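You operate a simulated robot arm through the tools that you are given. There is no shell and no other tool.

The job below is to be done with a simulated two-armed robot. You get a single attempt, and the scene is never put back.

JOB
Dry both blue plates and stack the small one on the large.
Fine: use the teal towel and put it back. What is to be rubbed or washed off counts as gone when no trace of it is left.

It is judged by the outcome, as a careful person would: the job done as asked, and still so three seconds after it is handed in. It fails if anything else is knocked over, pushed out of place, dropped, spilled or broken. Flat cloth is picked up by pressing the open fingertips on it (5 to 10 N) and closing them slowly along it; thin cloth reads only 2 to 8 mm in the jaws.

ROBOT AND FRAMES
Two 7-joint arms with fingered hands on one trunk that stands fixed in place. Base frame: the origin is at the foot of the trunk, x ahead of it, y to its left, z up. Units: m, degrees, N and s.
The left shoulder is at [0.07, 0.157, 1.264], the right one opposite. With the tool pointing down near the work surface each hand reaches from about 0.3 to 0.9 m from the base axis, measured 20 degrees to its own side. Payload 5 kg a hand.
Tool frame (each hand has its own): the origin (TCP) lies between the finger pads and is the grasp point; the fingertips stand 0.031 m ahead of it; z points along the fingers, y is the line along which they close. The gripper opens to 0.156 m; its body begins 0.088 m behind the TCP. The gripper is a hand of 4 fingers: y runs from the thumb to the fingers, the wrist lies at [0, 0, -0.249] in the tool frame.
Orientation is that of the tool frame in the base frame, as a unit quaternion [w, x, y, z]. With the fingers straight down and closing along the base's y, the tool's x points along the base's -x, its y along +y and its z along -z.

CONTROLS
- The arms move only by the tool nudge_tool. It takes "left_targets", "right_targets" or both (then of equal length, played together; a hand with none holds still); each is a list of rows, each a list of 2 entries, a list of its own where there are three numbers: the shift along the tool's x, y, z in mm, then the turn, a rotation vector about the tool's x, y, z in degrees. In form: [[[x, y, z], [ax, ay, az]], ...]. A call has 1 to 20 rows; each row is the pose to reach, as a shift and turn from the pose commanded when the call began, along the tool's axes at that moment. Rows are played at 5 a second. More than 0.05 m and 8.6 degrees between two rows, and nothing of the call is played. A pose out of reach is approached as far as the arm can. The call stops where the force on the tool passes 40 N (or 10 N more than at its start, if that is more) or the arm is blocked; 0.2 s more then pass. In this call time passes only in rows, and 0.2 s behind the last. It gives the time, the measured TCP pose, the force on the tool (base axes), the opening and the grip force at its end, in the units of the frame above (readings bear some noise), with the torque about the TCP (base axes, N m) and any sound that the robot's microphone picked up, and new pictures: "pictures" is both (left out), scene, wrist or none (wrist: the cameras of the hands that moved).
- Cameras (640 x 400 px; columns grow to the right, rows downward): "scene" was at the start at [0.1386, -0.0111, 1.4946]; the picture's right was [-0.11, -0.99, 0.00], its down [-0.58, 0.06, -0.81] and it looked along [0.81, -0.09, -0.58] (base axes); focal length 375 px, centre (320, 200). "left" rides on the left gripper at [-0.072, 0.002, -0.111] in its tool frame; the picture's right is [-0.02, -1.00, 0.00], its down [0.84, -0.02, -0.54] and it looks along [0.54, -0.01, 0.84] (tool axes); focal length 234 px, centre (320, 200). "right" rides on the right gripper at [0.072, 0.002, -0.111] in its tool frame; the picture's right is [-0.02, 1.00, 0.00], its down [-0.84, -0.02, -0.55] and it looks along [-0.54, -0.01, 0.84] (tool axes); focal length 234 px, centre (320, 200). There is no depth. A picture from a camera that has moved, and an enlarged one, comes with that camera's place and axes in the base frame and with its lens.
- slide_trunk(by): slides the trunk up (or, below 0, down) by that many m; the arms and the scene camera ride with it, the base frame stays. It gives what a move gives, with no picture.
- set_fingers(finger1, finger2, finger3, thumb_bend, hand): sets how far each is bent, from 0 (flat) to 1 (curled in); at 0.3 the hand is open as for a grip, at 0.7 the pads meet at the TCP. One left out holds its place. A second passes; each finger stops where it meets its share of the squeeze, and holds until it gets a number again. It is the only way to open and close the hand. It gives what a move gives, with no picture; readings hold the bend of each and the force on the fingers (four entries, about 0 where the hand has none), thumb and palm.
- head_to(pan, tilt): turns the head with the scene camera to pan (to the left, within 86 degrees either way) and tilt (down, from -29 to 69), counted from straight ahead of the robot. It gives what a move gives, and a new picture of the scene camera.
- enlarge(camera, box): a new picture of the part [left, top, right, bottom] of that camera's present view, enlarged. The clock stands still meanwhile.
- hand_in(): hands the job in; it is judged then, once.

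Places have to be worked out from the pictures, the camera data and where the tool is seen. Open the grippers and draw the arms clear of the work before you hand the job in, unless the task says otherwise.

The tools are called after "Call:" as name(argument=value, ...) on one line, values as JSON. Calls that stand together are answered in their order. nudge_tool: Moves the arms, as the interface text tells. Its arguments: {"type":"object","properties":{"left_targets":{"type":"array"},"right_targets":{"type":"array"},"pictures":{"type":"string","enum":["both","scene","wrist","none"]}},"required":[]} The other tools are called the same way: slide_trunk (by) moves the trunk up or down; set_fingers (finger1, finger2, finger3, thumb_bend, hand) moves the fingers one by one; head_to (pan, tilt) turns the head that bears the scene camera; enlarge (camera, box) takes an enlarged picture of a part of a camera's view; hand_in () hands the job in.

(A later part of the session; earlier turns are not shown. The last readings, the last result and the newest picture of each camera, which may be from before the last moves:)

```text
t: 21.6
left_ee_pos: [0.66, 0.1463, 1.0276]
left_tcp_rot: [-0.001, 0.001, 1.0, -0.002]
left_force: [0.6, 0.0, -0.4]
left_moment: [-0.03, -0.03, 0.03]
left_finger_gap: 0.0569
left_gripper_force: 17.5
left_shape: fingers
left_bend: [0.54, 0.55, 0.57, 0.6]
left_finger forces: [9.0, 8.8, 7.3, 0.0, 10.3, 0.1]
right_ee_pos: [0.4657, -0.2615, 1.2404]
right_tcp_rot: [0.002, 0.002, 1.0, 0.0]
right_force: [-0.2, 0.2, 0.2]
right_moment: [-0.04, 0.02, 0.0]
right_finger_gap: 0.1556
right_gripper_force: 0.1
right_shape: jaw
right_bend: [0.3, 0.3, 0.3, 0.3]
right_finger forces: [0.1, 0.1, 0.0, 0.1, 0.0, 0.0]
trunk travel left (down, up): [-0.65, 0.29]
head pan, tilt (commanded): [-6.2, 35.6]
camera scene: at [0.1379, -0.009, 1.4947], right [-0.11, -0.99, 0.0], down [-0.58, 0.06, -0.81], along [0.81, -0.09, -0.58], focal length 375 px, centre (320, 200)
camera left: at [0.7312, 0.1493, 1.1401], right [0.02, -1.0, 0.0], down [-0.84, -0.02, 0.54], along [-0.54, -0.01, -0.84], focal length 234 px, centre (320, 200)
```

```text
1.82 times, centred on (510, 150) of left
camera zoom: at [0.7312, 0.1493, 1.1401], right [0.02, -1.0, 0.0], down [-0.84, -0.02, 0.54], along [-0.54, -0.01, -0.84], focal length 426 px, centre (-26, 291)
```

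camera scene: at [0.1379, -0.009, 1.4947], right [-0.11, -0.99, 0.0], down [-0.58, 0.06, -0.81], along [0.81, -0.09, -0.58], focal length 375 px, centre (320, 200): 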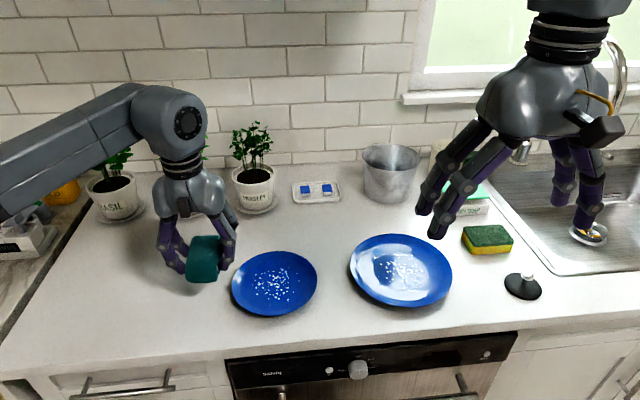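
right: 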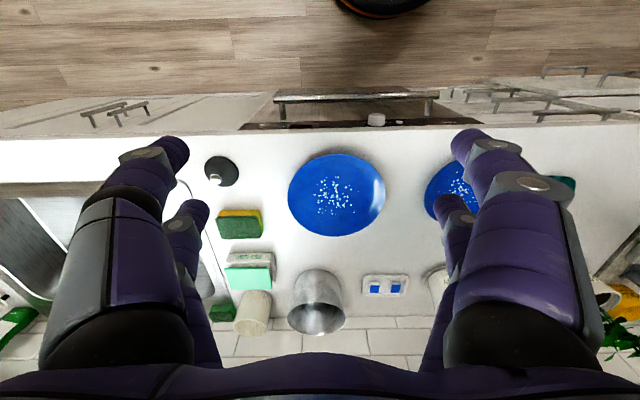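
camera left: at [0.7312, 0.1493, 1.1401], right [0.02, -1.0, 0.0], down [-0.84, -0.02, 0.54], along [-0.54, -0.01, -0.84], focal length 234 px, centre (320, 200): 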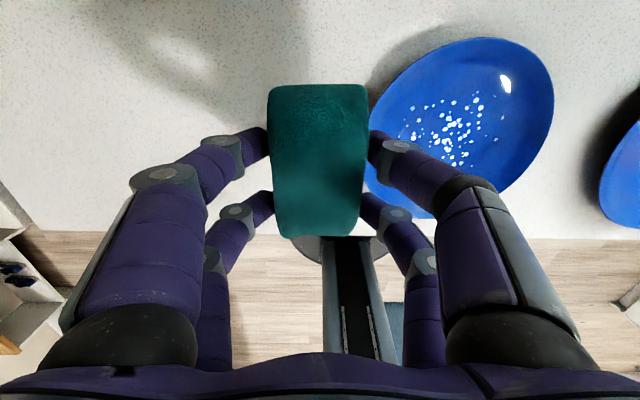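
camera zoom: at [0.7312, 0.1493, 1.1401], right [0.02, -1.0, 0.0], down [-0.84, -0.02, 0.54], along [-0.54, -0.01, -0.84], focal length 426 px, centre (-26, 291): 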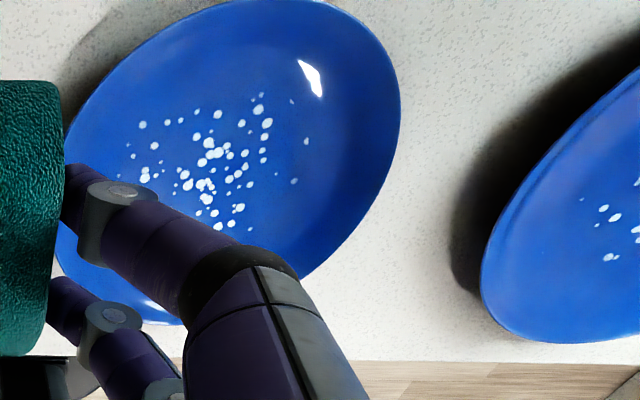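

The droplets are all still there: the long flat towel bridged the dished plate and the plate moved along with it. From two views the rim is at z ≈ 0.929 (diameter ≈ 168 mm, centre now [0.659, 0.023]). I'll tilt the hand 20° so the towel's near end reaches the middle, and rub lightly; first I go to a tilted hover at the far side of the droplets.

Call:
nudge_tool(left_targets=[[[-25, -35, 3], [0, -6, 0]], [[-50, -70, 6], [0, -13, 0]], [[-75, -100, 8], [0, -20, 0]], [[-85, -123, 8], [0, -20, 0]], [[-85, -123, 8], [0, -20, 0]]], pictures="both")

Call:
enlarge(camera="scene", box=[190, 180, 350, 330])

```text
t: 22.8
left_ee_pos: [0.7468, 0.024, 1.0193]
left_tcp_rot: [0.173, -0.001, 0.985, -0.001]
left_force: [-1.5, -0.3, -0.1]
left_moment: [-0.01, 0.06, 0.01]
left_finger_gap: 0.0572
left_gripper_force: 17.6
left_shape: fingers
left_bend: [0.54, 0.55, 0.57, 0.6]
left_finger forces: [8.9, 8.7, 7.4, 0.1, 10.3, 0.0]
right_ee_pos: [0.4657, -0.2631, 1.2401]
right_tcp_rot: [-0.001, 0.0, 1.0, 0.0]
right_force: [-0.6, -0.5, 0.6]
right_moment: [-0.03, -0.02, -0.01]
right_finger_gap: 0.156
right_gripper_force: 0.1
right_shape: jaw
right_bend: [0.3, 0.3, 0.3, 0.3]
right_finger forces: [0.0, 0.1, 0.0, 0.0, 0.0, 0.1]
trunk travel left (down, up): [-0.65, 0.29]
head pan, tilt (commanded): [-6.2, 35.6]
camera scene: at [0.1381, -0.01, 1.4947], right [-0.11, -0.99, 0.0], down [-0.58, 0.06, -0.81], along [0.81, -0.09, -0.58], focal length 375 px, centre (320, 200)
camera left: at [0.7754, 0.026, 1.1491], right [0.02, -1.0, 0.01], down [-0.97, -0.02, 0.22], along [-0.22, -0.01, -0.97], focal length 234 px, centre (320, 200)
```

scene: 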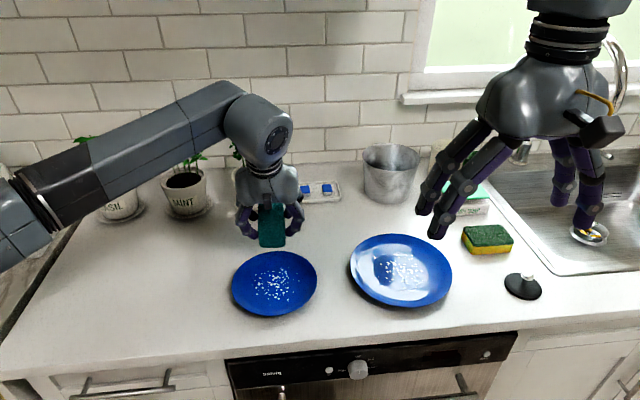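
left: 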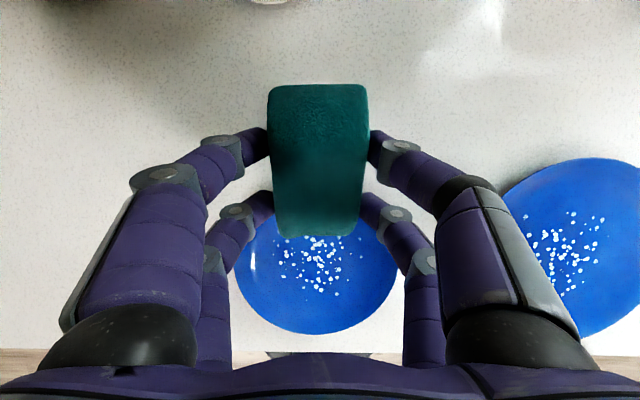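

```text
2.67 times, centred on (270, 255) of scene
camera zoom: at [0.1381, -0.01, 1.4947], right [-0.11, -0.99, 0.0], down [-0.58, 0.06, -0.81], along [0.81, -0.09, -0.58], focal length 1000 px, centre (453, 53)
```

zoom: 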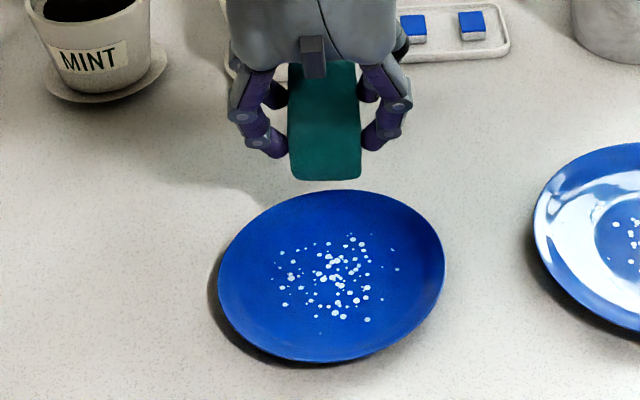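

In this tilt the wrist camera sees both the towel's near edge and the droplets. The towel's lower near edge should be 28 mm toward me and 55 mm below the TCP; I lower it toward the plate at the far side of the droplets.

Call:
nudge_tool(left_targets=[[[7, 0, 12], [0, 0, 0]], [[14, 0, 24], [0, 0, 0]], [[20.3, 0, 35.2], [0, 0, 0]], [[20.3, 0, 35.2], [0, 0, 0]]], pictures="both")

Call:
enlarge(camera="scene", box=[190, 180, 350, 330])

```text
t: 23.8
left_ee_pos: [0.7393, 0.0234, 0.9819]
left_tcp_rot: [0.175, 0.0, 0.985, 0.001]
left_force: [0.3, -0.1, 2.3]
left_moment: [0.08, 0.03, -0.02]
left_finger_gap: 0.0569
left_gripper_force: 18.2
left_shape: fingers
left_bend: [0.54, 0.55, 0.57, 0.6]
left_finger forces: [8.9, 9.1, 7.3, 0.1, 10.3, 0.0]
right_ee_pos: [0.4654, -0.2639, 1.2392]
right_tcp_rot: [0.001, 0.001, 1.0, 0.0]
right_force: [-0.6, -0.2, 1.3]
right_moment: [-0.02, 0.05, 0.0]
right_finger_gap: 0.1559
right_gripper_force: 0.2
right_shape: jaw
right_bend: [0.3, 0.3, 0.3, 0.3]
right_finger forces: [0.0, 0.0, 0.1, 0.0, 0.0, 0.0]
trunk travel left (down, up): [-0.65, 0.29]
head pan, tilt (commanded): [-6.2, 35.6]
camera scene: at [0.138, -0.0113, 1.4947], right [-0.11, -0.99, 0.0], down [-0.58, 0.06, -0.81], along [0.81, -0.09, -0.58], focal length 375 px, centre (320, 200)
camera left: at [0.7682, 0.026, 1.1103], right [0.02, -1.0, 0.01], down [-0.97, -0.02, 0.22], along [-0.22, -0.01, -0.97], focal length 234 px, centre (320, 200)
```

scene: 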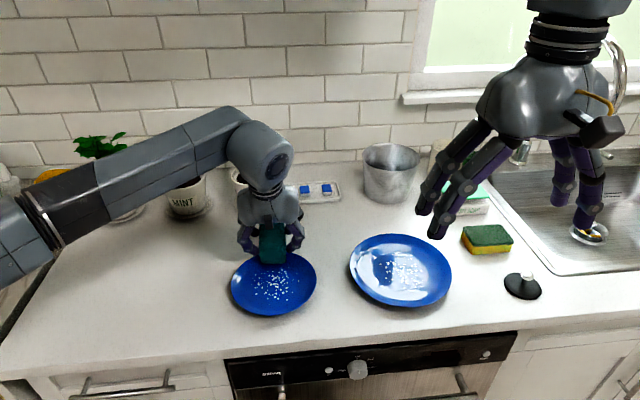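
left: 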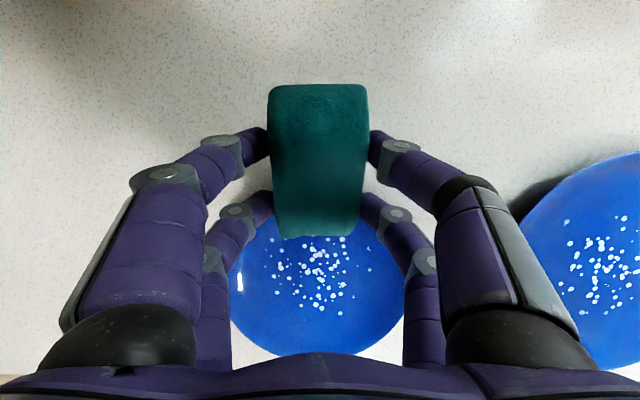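

```text
2.67 times, centred on (270, 255) of scene
camera zoom: at [0.138, -0.0113, 1.4947], right [-0.11, -0.99, 0.0], down [-0.58, 0.06, -0.81], along [0.81, -0.09, -0.58], focal length 1000 px, centre (453, 53)
```

zoom: 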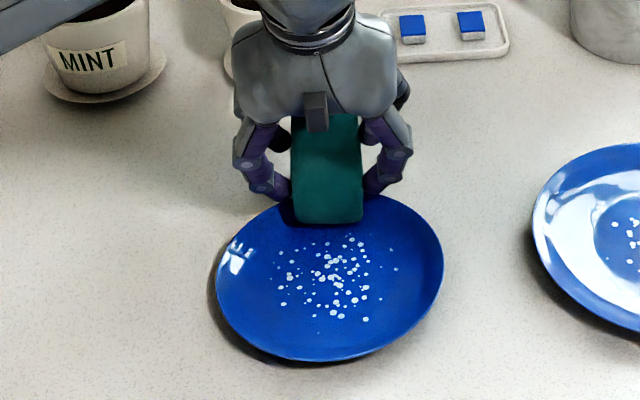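

The towel edge touches the far slope of the plate with 2 N. I pull it lightly toward me, letting it down into the middle, and look at the droplets it passes.

Call:
nudge_tool(left_targets=[[[5, 0, -0.8], [0, 0, 0]], [[10.1, 0, -1.5], [0, 0, 0]], [[15.3, 0, -1.8], [0, 0, 0]], [[20.5, 0, -2.1], [0, 0, 0]], [[25.5, 0, -2.9], [0, 0, 0]], [[30.6, 0, -3.7], [0, 0, 0]]], pictures="both")

Call:
enlarge(camera="scene", box=[190, 180, 350, 330])

```text
t: 25.2
left_ee_pos: [0.7091, 0.023, 0.9737]
left_tcp_rot: [0.173, 0.001, 0.985, -0.001]
left_force: [0.2, -0.1, -0.5]
left_moment: [-0.01, 0.01, 0.02]
left_finger_gap: 0.0566
left_gripper_force: 18.0
left_shape: fingers
left_bend: [0.54, 0.55, 0.57, 0.6]
left_finger forces: [8.9, 8.7, 7.4, 0.0, 10.3, 0.0]
right_ee_pos: [0.4667, -0.2632, 1.2393]
right_tcp_rot: [0.0, 0.001, 1.0, 0.0]
right_force: [-0.8, 0.1, 0.4]
right_moment: [0.0, 0.0, 0.06]
right_finger_gap: 0.1557
right_gripper_force: 0.0
right_shape: jaw
right_bend: [0.3, 0.3, 0.3, 0.3]
right_finger forces: [0.0, 0.1, 0.1, 0.0, 0.0, 0.0]
trunk travel left (down, up): [-0.65, 0.29]
head pan, tilt (commanded): [-6.2, 35.6]
camera scene: at [0.1384, -0.0112, 1.4946], right [-0.11, -0.99, 0.0], down [-0.58, 0.06, -0.81], along [0.81, -0.09, -0.58], focal length 375 px, centre (320, 200)
camera left: at [0.7379, 0.0255, 1.1023], right [0.02, -1.0, 0.01], down [-0.97, -0.02, 0.23], along [-0.22, -0.01, -0.97], focal length 234 px, centre (320, 200)
```

scene: 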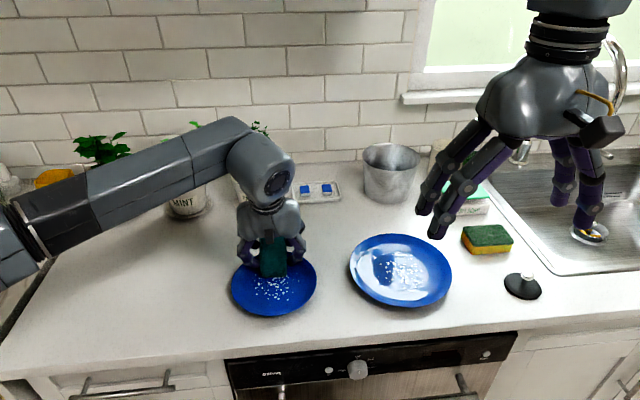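
left: 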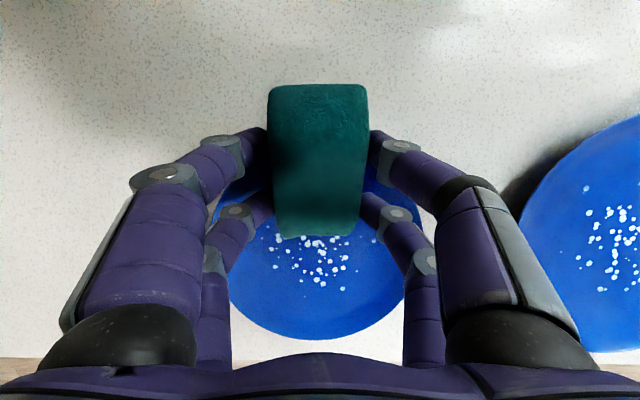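

```text
2.67 times, centred on (270, 255) of scene
camera zoom: at [0.1384, -0.0112, 1.4946], right [-0.11, -0.99, 0.0], down [-0.58, 0.06, -0.81], along [0.81, -0.09, -0.58], focal length 1000 px, centre (453, 53)
```

zoom: 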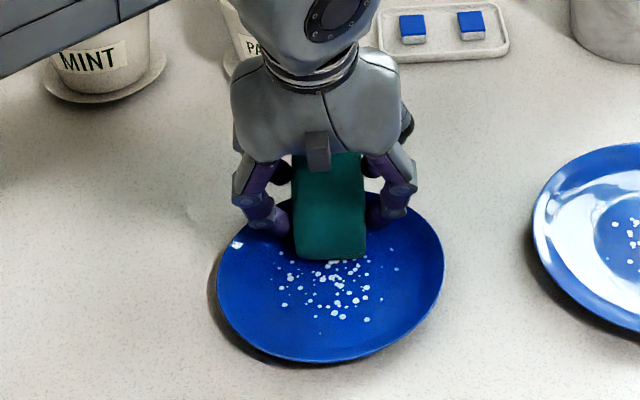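

No contact here at z 0.974, so the middle is deeper. I lower straight down in 1.5–2 mm steps.

Call:
nudge_tool(left_targets=[[[0.7, 0, 1.9], [0, 0, 0]], [[1.0, 0, 2.8], [0, 0, 0]], [[1.0, 0, 2.8], [0, 0, 0]]], pictures="none")

Call:
nudge_tool(left_targets=[[[0.5, 0, 1.4], [0, 0, 0]], [[0.5, 0, 1.4], [0, 0, 0]]], pictures="none")

```text
t: 26.0
left_ee_pos: [0.7106, 0.0229, 0.9701]
left_tcp_rot: [0.174, 0.0, 0.985, -0.001]
left_force: [1.7, 0.7, 6.6]
left_moment: [0.04, 0.08, 0.0]
left_finger_gap: 0.0567
left_gripper_force: 18.0
left_shape: fingers
left_bend: [0.54, 0.55, 0.57, 0.6]
left_finger forces: [8.7, 8.8, 7.8, 0.0, 10.3, 0.0]
right_ee_pos: [0.4654, -0.2632, 1.2396]
right_tcp_rot: [0.001, 0.001, 1.0, 0.001]
right_force: [0.2, -0.7, -1.0]
right_moment: [0.03, 0.03, 0.01]
right_finger_gap: 0.156
right_gripper_force: 0.0
right_shape: jaw
right_bend: [0.3, 0.3, 0.3, 0.3]
right_finger forces: [0.0, 0.0, 0.0, 0.1, 0.1, 0.0]
trunk travel left (down, up): [-0.65, 0.29]
head pan, tilt (commanded): [-6.2, 35.6]
```

```text
t: 26.6
left_ee_pos: [0.7092, 0.0234, 0.9704]
left_tcp_rot: [0.175, 0.0, 0.985, -0.001]
left_force: [2.1, -1.5, 11.4]
left_moment: [0.04, 0.09, -0.01]
left_finger_gap: 0.0568
left_gripper_force: 18.2
left_shape: fingers
left_bend: [0.55, 0.55, 0.57, 0.6]
left_finger forces: [8.6, 9.1, 8.3, 0.0, 10.7, 0.0]
right_ee_pos: [0.4652, -0.2625, 1.2404]
right_tcp_rot: [0.001, 0.001, 1.0, -0.001]
right_force: [0.1, 0.3, -0.7]
right_moment: [0.03, 0.01, 0.01]
right_finger_gap: 0.1561
right_gripper_force: 0.0
right_shape: jaw
right_bend: [0.3, 0.3, 0.3, 0.3]
right_finger forces: [0.1, 0.0, 0.0, 0.1, 0.0, 0.0]
trunk travel left (down, up): [-0.65, 0.29]
head pan, tilt (commanded): [-6.2, 35.6]
```

Contact with the flat middle at TCP z 0.970 (11 N). I ease off to about 4–5 N and stroke toward me 30 mm and back.

Call:
nudge_tool(left_targets=[[[-0.5, 0, -1.5], [0, 0, 0]], [[6.5, 0, -3.9], [0, 0, 0]], [[13.5, 0, -6.4], [0, 0, 0]], [[20.6, 0, -8.9], [0, 0, 0]], [[27.7, 0, -11.5], [0, 0, 0]]], pictures="both")

Call:
enlarge(camera="scene", box=[190, 180, 350, 330])

```text
t: 27.8
left_ee_pos: [0.6779, 0.0219, 0.9694]
left_tcp_rot: [0.174, 0.0, 0.985, 0.0]
left_force: [2.9, 0.1, 7.7]
left_moment: [0.02, 0.04, 0.0]
left_finger_gap: 0.0566
left_gripper_force: 18.2
left_shape: fingers
left_bend: [0.55, 0.55, 0.57, 0.6]
left_finger forces: [8.8, 9.3, 8.2, 0.1, 10.3, 0.0]
right_ee_pos: [0.4654, -0.264, 1.2391]
right_tcp_rot: [0.001, 0.001, 1.0, 0.001]
right_force: [1.0, -0.3, -0.3]
right_moment: [0.0, 0.05, -0.01]
right_finger_gap: 0.1558
right_gripper_force: 0.1
right_shape: jaw
right_bend: [0.3, 0.3, 0.3, 0.3]
right_finger forces: [0.1, 0.0, 0.1, 0.0, 0.0, 0.0]
trunk travel left (down, up): [-0.65, 0.29]
head pan, tilt (commanded): [-6.2, 35.6]
camera scene: at [0.1378, -0.0112, 1.4946], right [-0.11, -0.99, 0.0], down [-0.58, 0.06, -0.81], along [0.81, -0.09, -0.58], focal length 375 px, centre (320, 200)
camera left: at [0.7073, 0.0255, 1.0988], right [0.02, -1.0, 0.01], down [-0.97, -0.02, 0.23], along [-0.23, -0.01, -0.97], focal length 234 px, centre (320, 200)
```

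scene: 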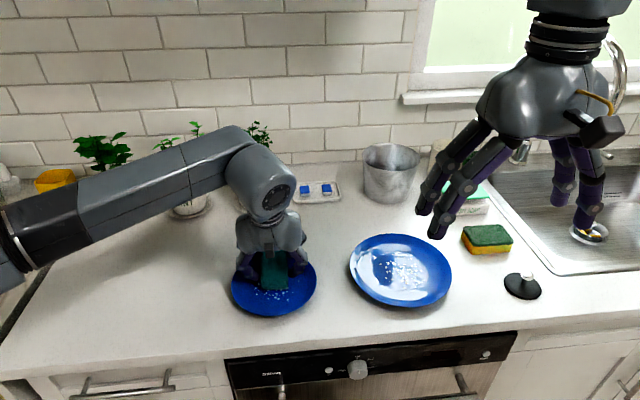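
left: 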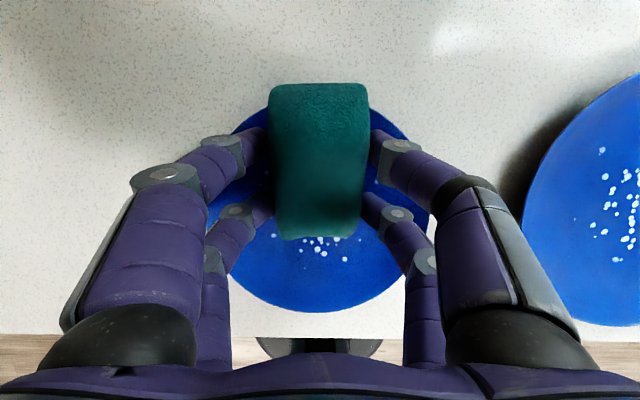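

```text
2.67 times, centred on (270, 255) of scene
camera zoom: at [0.1378, -0.0112, 1.4946], right [-0.11, -0.99, 0.0], down [-0.58, 0.06, -0.81], along [0.81, -0.09, -0.58], focal length 1000 px, centre (453, 53)
```

zoom: 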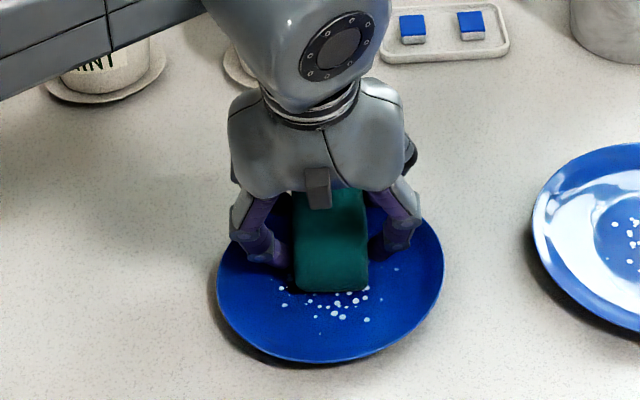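

The plate stayed put this time while the towel slid (7.7 N down, 2.9 N drag). I continue the stroke over the near droplets, then back to the far side, and then look underneath.

Call:
nudge_tool(left_targets=[[[7.5, 0, -2.7], [0, 0, 0]], [[15, 0, -5.5], [0, 0, 0]], [[22.6, 0, -8.2], [0, 0, 0]], [[31, 0, -11.3], [0, 0, 0]], [[22.6, 0, -8.2], [0, 0, 0]], [[11.3, 0, -4.1], [0, 0, 0]], [[0, 0, 0], [0, 0, 0]], [[-11.3, 0, 4.1], [0, 0, 0]], [[-22.6, 0, 8.2], [0, 0, 0]], [[-34, 0, 12], [0, 0, 0]], [[-45, 0, 14], [0, 0, 0]], [[-70, 0, 0], [0, 0, 0]], [[-90, 0, -10], [0, 0, 0]]], pictures="both")

Call:
enlarge(camera="scene", box=[190, 180, 350, 330])

```text
t: 30.6
left_ee_pos: [0.7612, 0.0234, 1.0098]
left_tcp_rot: [0.173, 0.0, 0.985, -0.001]
left_force: [0.2, -0.2, 0.1]
left_moment: [-0.01, 0.04, -0.03]
left_finger_gap: 0.0568
left_gripper_force: 17.3
left_shape: fingers
left_bend: [0.55, 0.55, 0.57, 0.6]
left_finger forces: [8.9, 8.6, 7.3, 0.0, 10.2, 0.0]
right_ee_pos: [0.4656, -0.2641, 1.2395]
right_tcp_rot: [0.0, 0.0, 1.0, 0.0]
right_force: [1.2, -0.1, -0.4]
right_moment: [0.01, 0.01, 0.0]
right_finger_gap: 0.156
right_gripper_force: 0.0
right_shape: jaw
right_bend: [0.3, 0.3, 0.3, 0.3]
right_finger forces: [0.0, 0.0, 0.0, 0.0, 0.0, 0.1]
trunk travel left (down, up): [-0.65, 0.29]
head pan, tilt (commanded): [-6.2, 35.6]
camera scene: at [0.1385, -0.0117, 1.4946], right [-0.11, -0.99, 0.0], down [-0.58, 0.06, -0.81], along [0.81, -0.09, -0.58], focal length 375 px, centre (320, 200)
camera left: at [0.7903, 0.0252, 1.14], right [0.02, -1.0, 0.01], down [-0.97, -0.02, 0.22], along [-0.22, -0.01, -0.97], focal length 234 px, centre (320, 200)
```

scene: 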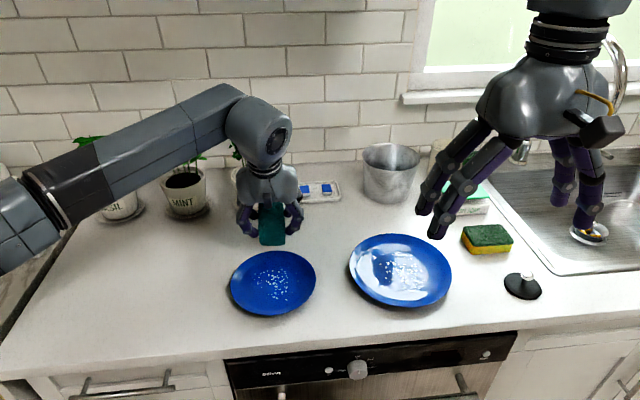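
left: 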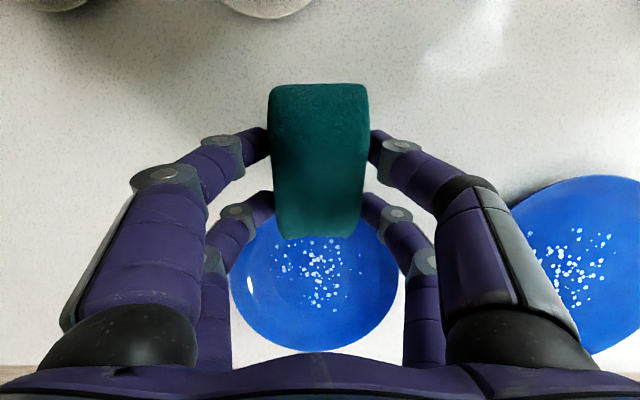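

```text
2.67 times, centred on (270, 255) of scene
camera zoom: at [0.1385, -0.0117, 1.4946], right [-0.11, -0.99, 0.0], down [-0.58, 0.06, -0.81], along [0.81, -0.09, -0.58], focal length 1000 px, centre (453, 53)
```

zoom: 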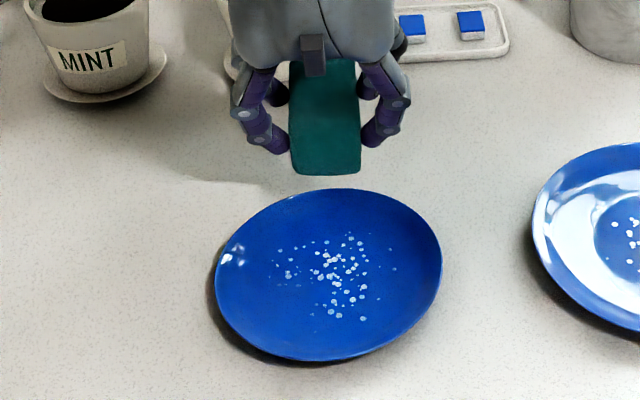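

Some droplets on the left side have faded, so rubbing with slip does work but needs more passes. I enlarge to see precisely what was affected.

Call:
enlarge(camera="scene", box=[235, 245, 315, 310])

Call:
enlarge(camera="left", box=[230, 220, 410, 360])

```text
6.15 times, centred on (275, 278) of scene
camera zoom: at [0.1385, -0.0117, 1.4946], right [-0.11, -0.99, 0.0], down [-0.58, 0.06, -0.81], along [0.81, -0.09, -0.58], focal length 2309 px, centre (597, -277)
```

zoom: 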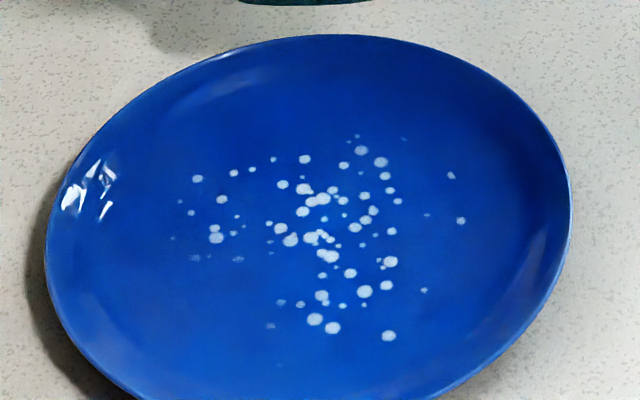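

```text
2.86 times, centred on (320, 290) of left
camera zoom: at [0.7903, 0.0252, 1.14], right [0.02, -1.0, 0.01], down [-0.97, -0.02, 0.22], along [-0.22, -0.01, -0.97], focal length 669 px, centre (320, -57)
```

zoom: 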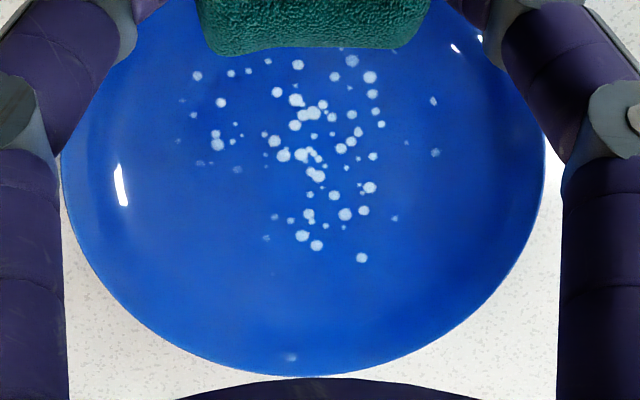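

A patch at the near left has been cleaned, the rest not yet, so the cleaning depends on pressure and passes. I make a controlled stroke through the middle at about 10 N and check the forces along it.

Call:
nudge_tool(left_targets=[[[20, 0, 6], [0, 0, 0]], [[40, 0, 12], [0, 0, 0]], [[55.9, 0, 17.8], [0, 0, 0]], [[57.2, 0, 21.5], [0, 0, 0]], [[58.1, 0, 23.9], [0, 0, 0]]], pictures="none")

Call:
nudge_tool(left_targets=[[[9.4, 0, -3.4], [0, 0, 0]], [[18.8, 0, -6.8], [0, 0, 0]], [[28.2, 0, -10.3], [0, 0, 0]]], pictures="none")

Call:
nudge_tool(left_targets=[[[9.4, 0, -3.4], [0, 0, 0]], [[18.8, 0, -6.8], [0, 0, 0]], [[28.2, 0, -10.3], [0, 0, 0]]], pictures="both")

```text
t: 31.8
left_ee_pos: [0.715, 0.0234, 0.9701]
left_tcp_rot: [0.175, -0.001, 0.985, 0.0]
left_force: [2.9, 1.4, 11.5]
left_moment: [0.18, -0.09, 0.01]
left_finger_gap: 0.0566
left_gripper_force: 17.5
left_shape: fingers
left_bend: [0.55, 0.55, 0.57, 0.6]
left_finger forces: [9.3, 9.2, 7.1, 0.0, 10.3, 0.0]
right_ee_pos: [0.4644, -0.263, 1.2393]
right_tcp_rot: [0.0, 0.001, 1.0, -0.001]
right_force: [-0.1, -0.4, 0.8]
right_moment: [0.01, 0.02, -0.03]
right_finger_gap: 0.1558
right_gripper_force: 0.1
right_shape: jaw
right_bend: [0.3, 0.3, 0.3, 0.3]
right_finger forces: [0.1, 0.0, 0.0, 0.0, 0.1, 0.0]
trunk travel left (down, up): [-0.65, 0.29]
head pan, tilt (commanded): [-6.2, 35.6]
```

```text
t: 32.6
left_ee_pos: [0.6834, 0.0236, 0.9689]
left_tcp_rot: [0.174, 0.0, 0.985, -0.001]
left_force: [4.6, 0.9, 10.4]
left_moment: [0.06, 0.06, -0.03]
left_finger_gap: 0.0573
left_gripper_force: 18.4
left_shape: fingers
left_bend: [0.55, 0.55, 0.57, 0.6]
left_finger forces: [8.9, 9.5, 8.2, 0.0, 10.1, 0.0]
right_ee_pos: [0.4643, -0.2653, 1.2397]
right_tcp_rot: [0.001, 0.001, 1.0, 0.0]
right_force: [0.4, 1.2, -0.3]
right_moment: [0.0, 0.0, -0.02]
right_finger_gap: 0.1559
right_gripper_force: 0.1
right_shape: jaw
right_bend: [0.3, 0.3, 0.3, 0.3]
right_finger forces: [0.0, 0.1, 0.1, 0.0, 0.1, 0.0]
trunk travel left (down, up): [-0.65, 0.29]
head pan, tilt (commanded): [-6.2, 35.6]
```

```text
t: 33.4
left_ee_pos: [0.6541, 0.0242, 0.9669]
left_tcp_rot: [0.173, 0.0, 0.985, -0.001]
left_force: [5.6, 0.6, 11.0]
left_moment: [0.08, 0.07, 0.0]
left_finger_gap: 0.0567
left_gripper_force: 17.8
left_shape: fingers
left_bend: [0.55, 0.55, 0.57, 0.6]
left_finger forces: [8.6, 9.6, 8.5, 0.0, 10.1, 0.1]
right_ee_pos: [0.4639, -0.2636, 1.24]
right_tcp_rot: [0.001, 0.001, 1.0, 0.001]
right_force: [0.0, 0.8, 1.3]
right_moment: [-0.01, 0.01, -0.01]
right_finger_gap: 0.1559
right_gripper_force: 0.0
right_shape: jaw
right_bend: [0.3, 0.3, 0.3, 0.3]
right_finger forces: [0.0, 0.0, 0.1, 0.1, 0.0, 0.1]
trunk travel left (down, up): [-0.65, 0.29]
head pan, tilt (commanded): [-6.2, 35.6]
camera scene: at [0.1378, -0.0113, 1.4947], right [-0.11, -0.99, 0.0], down [-0.58, 0.06, -0.81], along [0.81, -0.09, -0.58], focal length 375 px, centre (320, 200)
camera left: at [0.6821, 0.0264, 1.097], right [0.02, -1.0, 0.01], down [-0.97, -0.02, 0.22], along [-0.22, -0.01, -0.97], focal length 234 px, centre (320, 200)
```

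scene: 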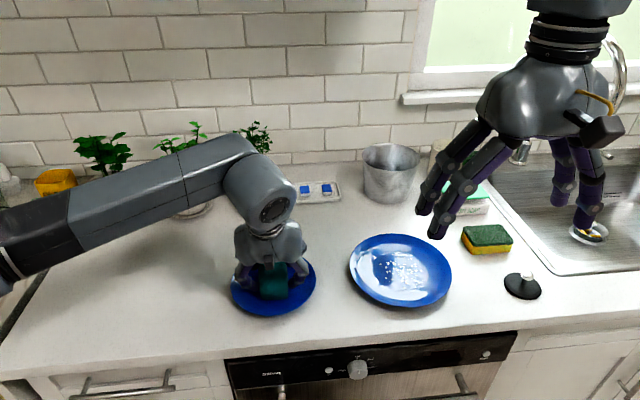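
left: 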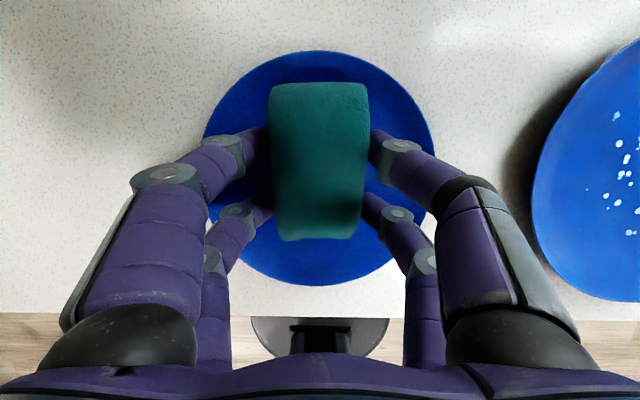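

Forces held at about 10–11 N with slip. I lift the towel off and look at what the stroke removed.

Call:
nudge_tool(left_targets=[[[-5, 0, -15], [0, 0, 0]], [[-25, 0, -30], [0, 0, 0]], [[-60, 0, -20], [0, 0, 0]], [[-95, 0, 0], [0, 0, 0]], [[-130, 0, 0], [0, 0, 0]]], pictures="none")

Call:
enlarge(camera="scene", box=[235, 245, 315, 310])

Call:
enlarge(camera="left", box=[220, 210, 420, 360])

```text
t: 34.6
left_ee_pos: [0.7763, 0.0237, 1.0096]
left_tcp_rot: [0.174, 0.0, 0.985, 0.0]
left_force: [0.4, -0.3, -0.3]
left_moment: [0.01, -0.02, 0.01]
left_finger_gap: 0.057
left_gripper_force: 17.3
left_shape: fingers
left_bend: [0.55, 0.55, 0.57, 0.6]
left_finger forces: [8.8, 8.7, 7.1, 0.0, 10.0, 0.1]
right_ee_pos: [0.4663, -0.2642, 1.2405]
right_tcp_rot: [-0.001, 0.001, 1.0, -0.001]
right_force: [-1.0, -0.6, 0.2]
right_moment: [0.02, 0.02, -0.01]
right_finger_gap: 0.156
right_gripper_force: 0.1
right_shape: jaw
right_bend: [0.3, 0.3, 0.3, 0.3]
right_finger forces: [0.0, 0.0, 0.0, 0.0, 0.1, 0.0]
trunk travel left (down, up): [-0.65, 0.29]
head pan, tilt (commanded): [-6.2, 35.6]
```

```text
6.15 times, centred on (275, 278) of scene
camera zoom: at [0.1388, -0.0121, 1.4946], right [-0.11, -0.99, 0.0], down [-0.58, 0.06, -0.81], along [0.81, -0.09, -0.58], focal length 2309 px, centre (597, -277)
```

zoom: 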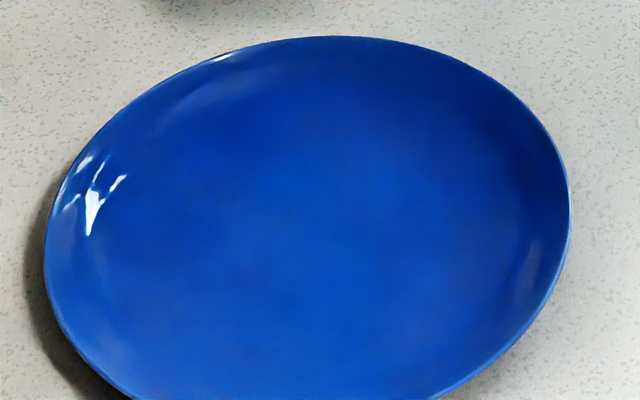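

```text
2.67 times, centred on (320, 285) of left
camera zoom: at [0.806, 0.0254, 1.1399], right [0.02, -1.0, 0.01], down [-0.97, -0.02, 0.23], along [-0.23, -0.01, -0.97], focal length 624 px, centre (320, -27)
```

zoom: 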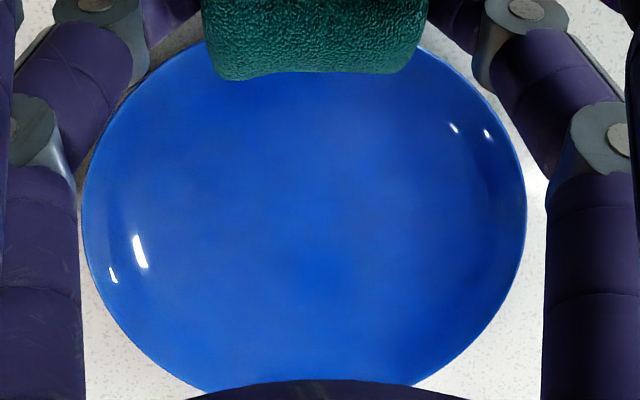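

Every droplet on the small plate is gone now. To be sure no film is left I make two more light strokes, 20 mm to either side.

Call:
nudge_tool(left_targets=[[[25, 10, 6], [0, 0, 0]], [[50, 20, 12], [0, 0, 0]], [[70, 20, 13.5], [0, 0, 0]], [[72, 20, 18], [0, 0, 0]], [[81.4, 20, 14.6], [0, 0, 0]], [[90.8, 20, 11.2], [0, 0, 0]], [[100.2, 20, 7.8], [0, 0, 0]], [[109.6, 20, 4.3], [0, 0, 0]], [[119, 20, 0.9], [0, 0, 0]], [[126, 20, -1.6], [0, 0, 0]], [[119, 20, -15], [0, 0, 0]], [[100, 5, -10], [0, 0, 0]], [[80, -10, 0], [0, 0, 0]], [[70, -20, 8], [0, 0, 0]], [[72, -20, 18], [0, 0, 0]], [[81.4, -20, 14.6], [0, 0, 0]], [[90.8, -20, 11.2], [0, 0, 0]], [[100.2, -20, 7.8], [0, 0, 0]], [[109.6, -20, 4.3], [0, 0, 0]], [[119, -20, 0.9], [0, 0, 0]]], pictures="both")

```text
t: 38.8
left_ee_pos: [0.6642, 0.0039, 0.9714]
left_tcp_rot: [0.174, 0.0, 0.985, 0.0]
left_force: [-0.8, 0.5, -0.1]
left_moment: [-0.05, 0.03, -0.04]
left_finger_gap: 0.0569
left_gripper_force: 17.2
left_shape: fingers
left_bend: [0.55, 0.55, 0.57, 0.6]
left_finger forces: [8.9, 8.6, 7.3, 0.0, 10.1, 0.0]
right_ee_pos: [0.4659, -0.2638, 1.2402]
right_tcp_rot: [0.0, 0.001, 1.0, -0.001]
right_force: [0.8, -1.1, 0.0]
right_moment: [0.0, 0.03, 0.0]
right_finger_gap: 0.156
right_gripper_force: 0.0
right_shape: jaw
right_bend: [0.3, 0.3, 0.3, 0.3]
right_finger forces: [0.0, 0.1, 0.0, 0.0, 0.0, 0.0]
trunk travel left (down, up): [-0.65, 0.29]
head pan, tilt (commanded): [-6.2, 35.6]
camera scene: at [0.1384, -0.0113, 1.4946], right [-0.11, -0.99, 0.0], down [-0.58, 0.06, -0.81], along [0.81, -0.09, -0.58], focal length 375 px, centre (320, 200)
camera left: at [0.6929, 0.0052, 1.0998], right [0.02, -1.0, 0.01], down [-0.97, -0.02, 0.23], along [-0.22, -0.01, -0.97], focal length 234 px, centre (320, 200)
```

scene: 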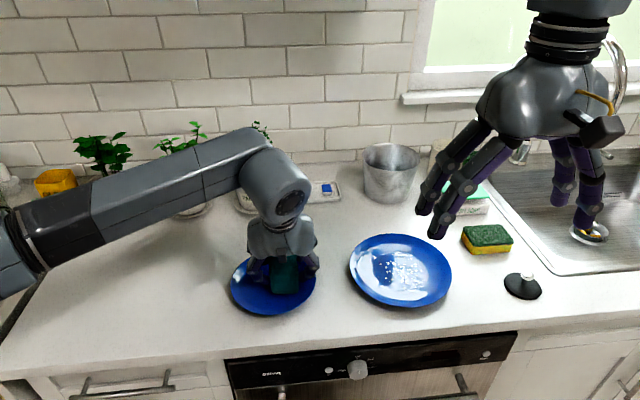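
left: 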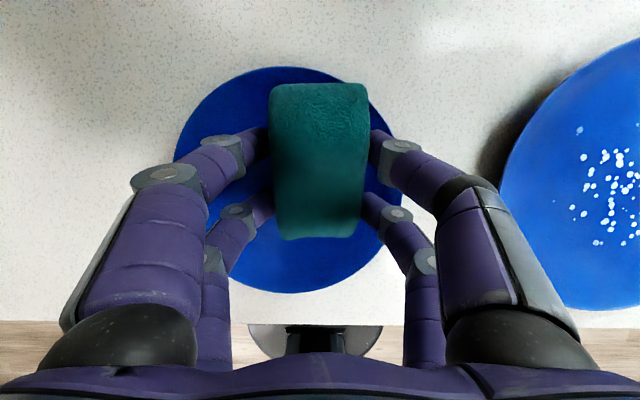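

The hand ended 1 mm above the surface here, so those strokes were very light. I press 4 mm deeper and stroke back outward, then repeat on the other side.

Call:
nudge_tool(left_targets=[[[1.3, 0, 3.8], [0, 0, 0]], [[-8.1, 0, 7.2], [0, 0, 0]], [[-17.5, 0, 10.6], [0, 0, 0]], [[-27, 0, 14], [0, 0, 0]], [[-36, 0, 17.4], [0, 0, 0]], [[-43, 0, 19.5], [0, 0, 0]]], pictures="none")

Call:
nudge_tool(left_targets=[[[0, 8, 0], [0, 0, 0]], [[0, 16, 0], [0, 0, 0]], [[0, 24, 0], [0, 0, 0]], [[0, 32, 0], [0, 0, 0]], [[0, 40, 0], [0, 0, 0]], [[9.4, 40, -3.4], [0, 0, 0]], [[18.8, 40, -6.8], [0, 0, 0]], [[28, 40, -10.2], [0, 0, 0]], [[37.5, 40, -13.7], [0, 0, 0]], [[47, 40, -17], [0, 0, 0]]], pictures="none")

```text
t: 40.2
left_ee_pos: [0.7109, 0.0018, 0.9674]
left_tcp_rot: [0.174, 0.001, 0.985, 0.0]
left_force: [-3.8, -0.2, 7.2]
left_moment: [-0.11, 0.28, -0.01]
left_finger_gap: 0.0569
left_gripper_force: 20.7
left_shape: fingers
left_bend: [0.55, 0.55, 0.57, 0.6]
left_finger forces: [8.7, 9.9, 13.4, 0.1, 9.8, 0.0]
right_ee_pos: [0.4641, -0.2636, 1.2406]
right_tcp_rot: [0.001, 0.002, 1.0, 0.0]
right_force: [-0.1, 0.4, -0.2]
right_moment: [-0.01, 0.0, 0.05]
right_finger_gap: 0.1557
right_gripper_force: 0.1
right_shape: jaw
right_bend: [0.3, 0.3, 0.3, 0.3]
right_finger forces: [0.0, 0.0, 0.0, 0.0, 0.0, 0.0]
trunk travel left (down, up): [-0.65, 0.29]
head pan, tilt (commanded): [-6.2, 35.6]
```

```text
t: 42.4
left_ee_pos: [0.663, 0.0438, 0.9677]
left_tcp_rot: [0.175, 0.0, 0.985, 0.0]
left_force: [4.4, 0.3, 9.8]
left_moment: [0.01, 0.0, -0.08]
left_finger_gap: 0.0565
left_gripper_force: 18.6
left_shape: fingers
left_bend: [0.55, 0.55, 0.57, 0.6]
left_finger forces: [8.6, 9.6, 8.0, 0.1, 10.4, 0.0]
right_ee_pos: [0.4654, -0.263, 1.2405]
right_tcp_rot: [0.001, 0.001, 1.0, 0.0]
right_force: [-0.5, -0.1, -0.5]
right_moment: [-0.03, 0.01, 0.0]
right_finger_gap: 0.1559
right_gripper_force: 0.0
right_shape: jaw
right_bend: [0.3, 0.3, 0.3, 0.3]
right_finger forces: [0.1, 0.1, 0.0, 0.0, 0.1, 0.0]
trunk travel left (down, up): [-0.65, 0.29]
head pan, tilt (commanded): [-6.2, 35.6]
```

Those strokes were at 7–10 N. I lift clear and inspect the small plate and the surroundings.

Call:
nudge_tool(left_targets=[[[-6, 0, -16], [0, 0, 0]], [[-17, 0, -47], [0, 0, 0]], [[-23, 40, -63], [0, 0, 0]], [[-23, 80, -63], [0, 0, 0]], [[-23, 120, -63], [0, 0, 0]]], pictures="scene")

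Call:
enlarge(camera="scene", box=[225, 240, 325, 320])

Call:
enlarge(camera="scene", box=[340, 225, 460, 315])

```text
t: 43.6
left_ee_pos: [0.661, 0.1643, 1.0357]
left_tcp_rot: [0.173, 0.0, 0.985, -0.001]
left_force: [-0.3, 0.2, 0.2]
left_moment: [0.0, 0.03, 0.0]
left_finger_gap: 0.0568
left_gripper_force: 17.5
left_shape: fingers
left_bend: [0.55, 0.55, 0.57, 0.6]
left_finger forces: [8.9, 8.8, 7.3, 0.0, 10.4, 0.0]
right_ee_pos: [0.4647, -0.2628, 1.2395]
right_tcp_rot: [0.0, 0.001, 1.0, 0.001]
right_force: [-0.3, -0.7, 0.1]
right_moment: [-0.03, 0.03, 0.01]
right_finger_gap: 0.1561
right_gripper_force: 0.1
right_shape: jaw
right_bend: [0.3, 0.3, 0.3, 0.3]
right_finger forces: [0.0, 0.0, 0.0, 0.0, 0.0, 0.0]
trunk travel left (down, up): [-0.65, 0.29]
head pan, tilt (commanded): [-6.2, 35.6]
camera scene: at [0.1379, -0.01, 1.4947], right [-0.11, -0.99, 0.0], down [-0.58, 0.06, -0.81], along [0.81, -0.09, -0.58], focal length 375 px, centre (320, 200)
```

scene: 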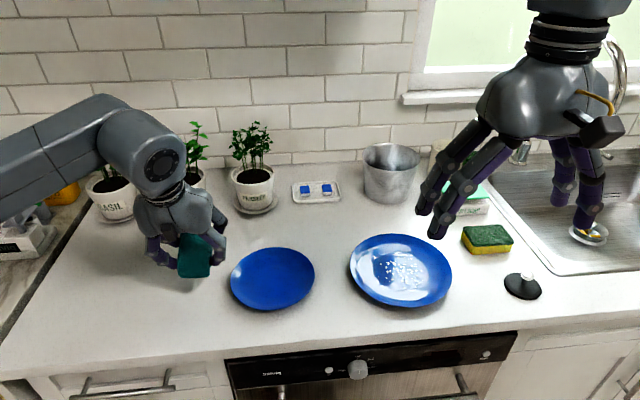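

```text
5.00 times, centred on (275, 280) of scene
camera zoom: at [0.1379, -0.01, 1.4947], right [-0.11, -0.99, 0.0], down [-0.58, 0.06, -0.81], along [0.81, -0.09, -0.58], focal length 1876 px, centre (545, -200)
```

zoom: 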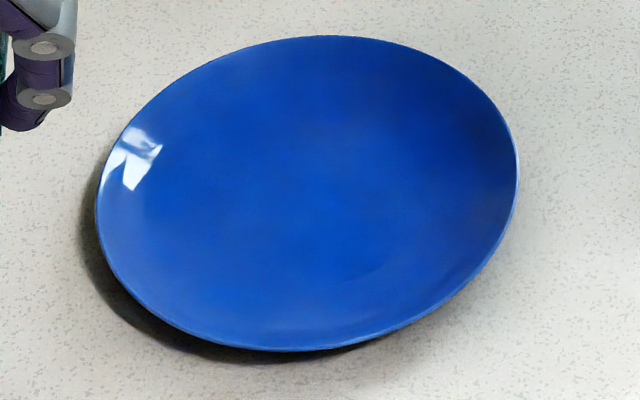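

```text
4.44 times, centred on (400, 270) of scene
camera zoom: at [0.1379, -0.01, 1.4947], right [-0.11, -0.99, 0.0], down [-0.58, 0.06, -0.81], along [0.81, -0.09, -0.58], focal length 1667 px, centre (-36, -111)
```

zoom: 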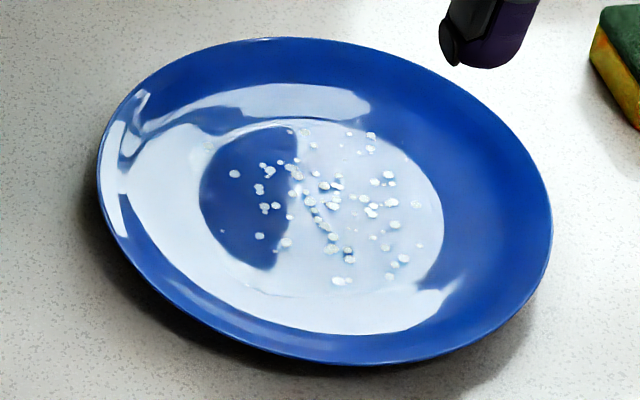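

The small plate is dry. Next is the large plate: centre about [0.669, -0.231], droplets within about ±50 mm of that. First I draw the right hand back and to the right so the left arm can reach over safely.

Call:
nudge_tool(right_targets=[[[12, -35, -10], [0, 0, 0]], [[24, -70, -20], [0, 0, 0]], [[36, -105, -30], [0, 0, 0]], [[48, -140, -40], [0, 0, 0]], [[60, -175, -50], [0, 0, 0]]], pictures="both")

```text
t: 44.8
left_ee_pos: [0.6614, 0.1621, 1.0361]
left_tcp_rot: [0.174, 0.0, 0.985, 0.0]
left_force: [-0.6, 0.8, 0.1]
left_moment: [0.04, -0.01, 0.02]
left_finger_gap: 0.0569
left_gripper_force: 17.7
left_shape: fingers
left_bend: [0.55, 0.55, 0.57, 0.6]
left_finger forces: [8.9, 8.8, 7.3, 0.1, 10.3, 0.0]
right_ee_pos: [0.4048, -0.4388, 1.2884]
right_tcp_rot: [0.001, 0.001, 1.0, 0.001]
right_force: [0.2, -0.6, -1.1]
right_moment: [0.02, -0.04, -0.02]
right_finger_gap: 0.1558
right_gripper_force: 0.2
right_shape: jaw
right_bend: [0.3, 0.3, 0.3, 0.3]
right_finger forces: [0.1, 0.0, 0.0, 0.0, 0.1, 0.1]
trunk travel left (down, up): [-0.65, 0.29]
head pan, tilt (commanded): [-6.2, 35.6]
camera scene: at [0.1374, -0.0122, 1.4947], right [-0.11, -0.99, 0.0], down [-0.58, 0.06, -0.81], along [0.81, -0.09, -0.58], focal length 375 px, centre (320, 200)
camera right: at [0.3306, -0.4359, 1.3999], right [0.03, 1.0, 0.0], down [0.84, -0.02, 0.55], along [0.55, -0.01, -0.84], focal length 234 px, centre (320, 200)
```

scene: 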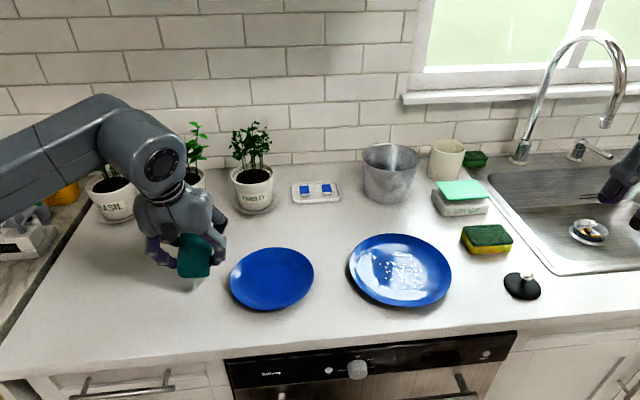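
right: 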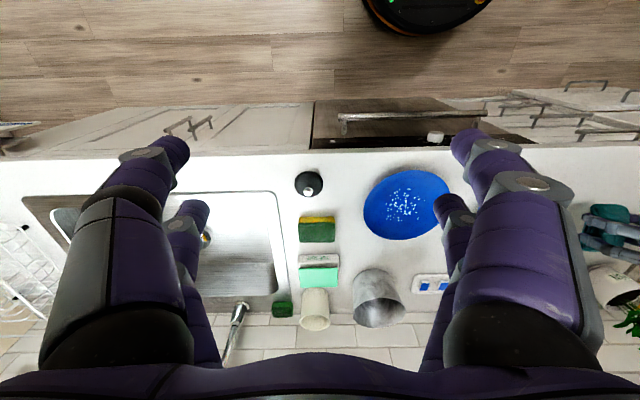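

The view is clear now. I carry the towel, still tilted, across to the far side of the large plate's droplets.

Call:
nudge_tool(left_targets=[[[-9, -44, 3], [0, 0, 0]], [[-19, -88, 6], [0, 0, 0]], [[-28, -132, 9], [0, 0, 0]], [[-38, -176, 12], [0, 0, 0]], [[-47, -220, 15], [0, 0, 0]], [[-56, -264, 18], [0, 0, 0]], [[-66, -308, 21], [0, 0, 0]], [[-75, -352, 24], [0, 0, 0]], [[-84, -395, 26.5], [0, 0, 0]], [[-84, -395, 26.5], [0, 0, 0]]], pictures="both")

```text
t: 47.0
left_ee_pos: [0.7503, -0.2348, 1.0379]
left_tcp_rot: [0.174, -0.001, 0.985, -0.001]
left_force: [0.2, 0.3, -1.0]
left_moment: [-0.05, 0.03, -0.03]
left_finger_gap: 0.0568
left_gripper_force: 16.8
left_shape: fingers
left_bend: [0.55, 0.55, 0.57, 0.6]
left_finger forces: [8.8, 8.4, 7.2, 0.1, 10.0, 0.0]
right_ee_pos: [0.4055, -0.4362, 1.2887]
right_tcp_rot: [0.001, 0.001, 1.0, 0.0]
right_force: [0.7, -0.3, 0.4]
right_moment: [-0.01, 0.04, 0.0]
right_finger_gap: 0.156
right_gripper_force: 0.1
right_shape: jaw
right_bend: [0.3, 0.3, 0.3, 0.3]
right_finger forces: [0.0, 0.0, 0.0, 0.0, 0.1, 0.1]
trunk travel left (down, up): [-0.65, 0.29]
head pan, tilt (commanded): [-6.2, 35.6]
camera scene: at [0.139, -0.0098, 1.4946], right [-0.11, -0.99, 0.0], down [-0.58, 0.06, -0.81], along [0.81, -0.09, -0.58], focal length 375 px, centre (320, 200)
camera left: at [0.7785, -0.2308, 1.1669], right [0.02, -1.0, 0.01], down [-0.97, -0.02, 0.22], along [-0.22, -0.01, -0.97], focal length 234 px, centre (320, 200)
```

scene: 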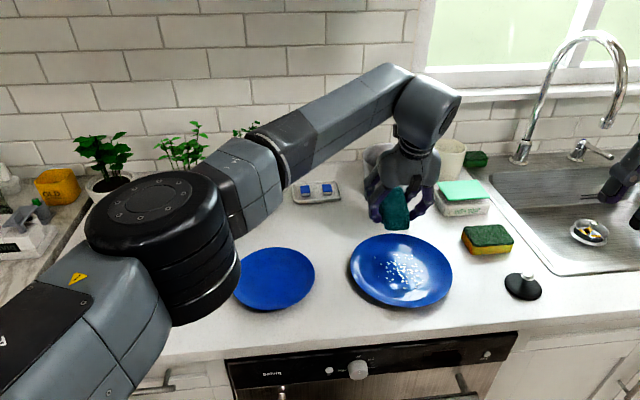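
left: 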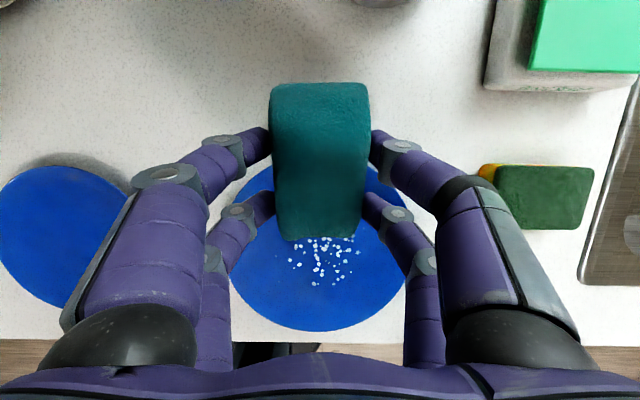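

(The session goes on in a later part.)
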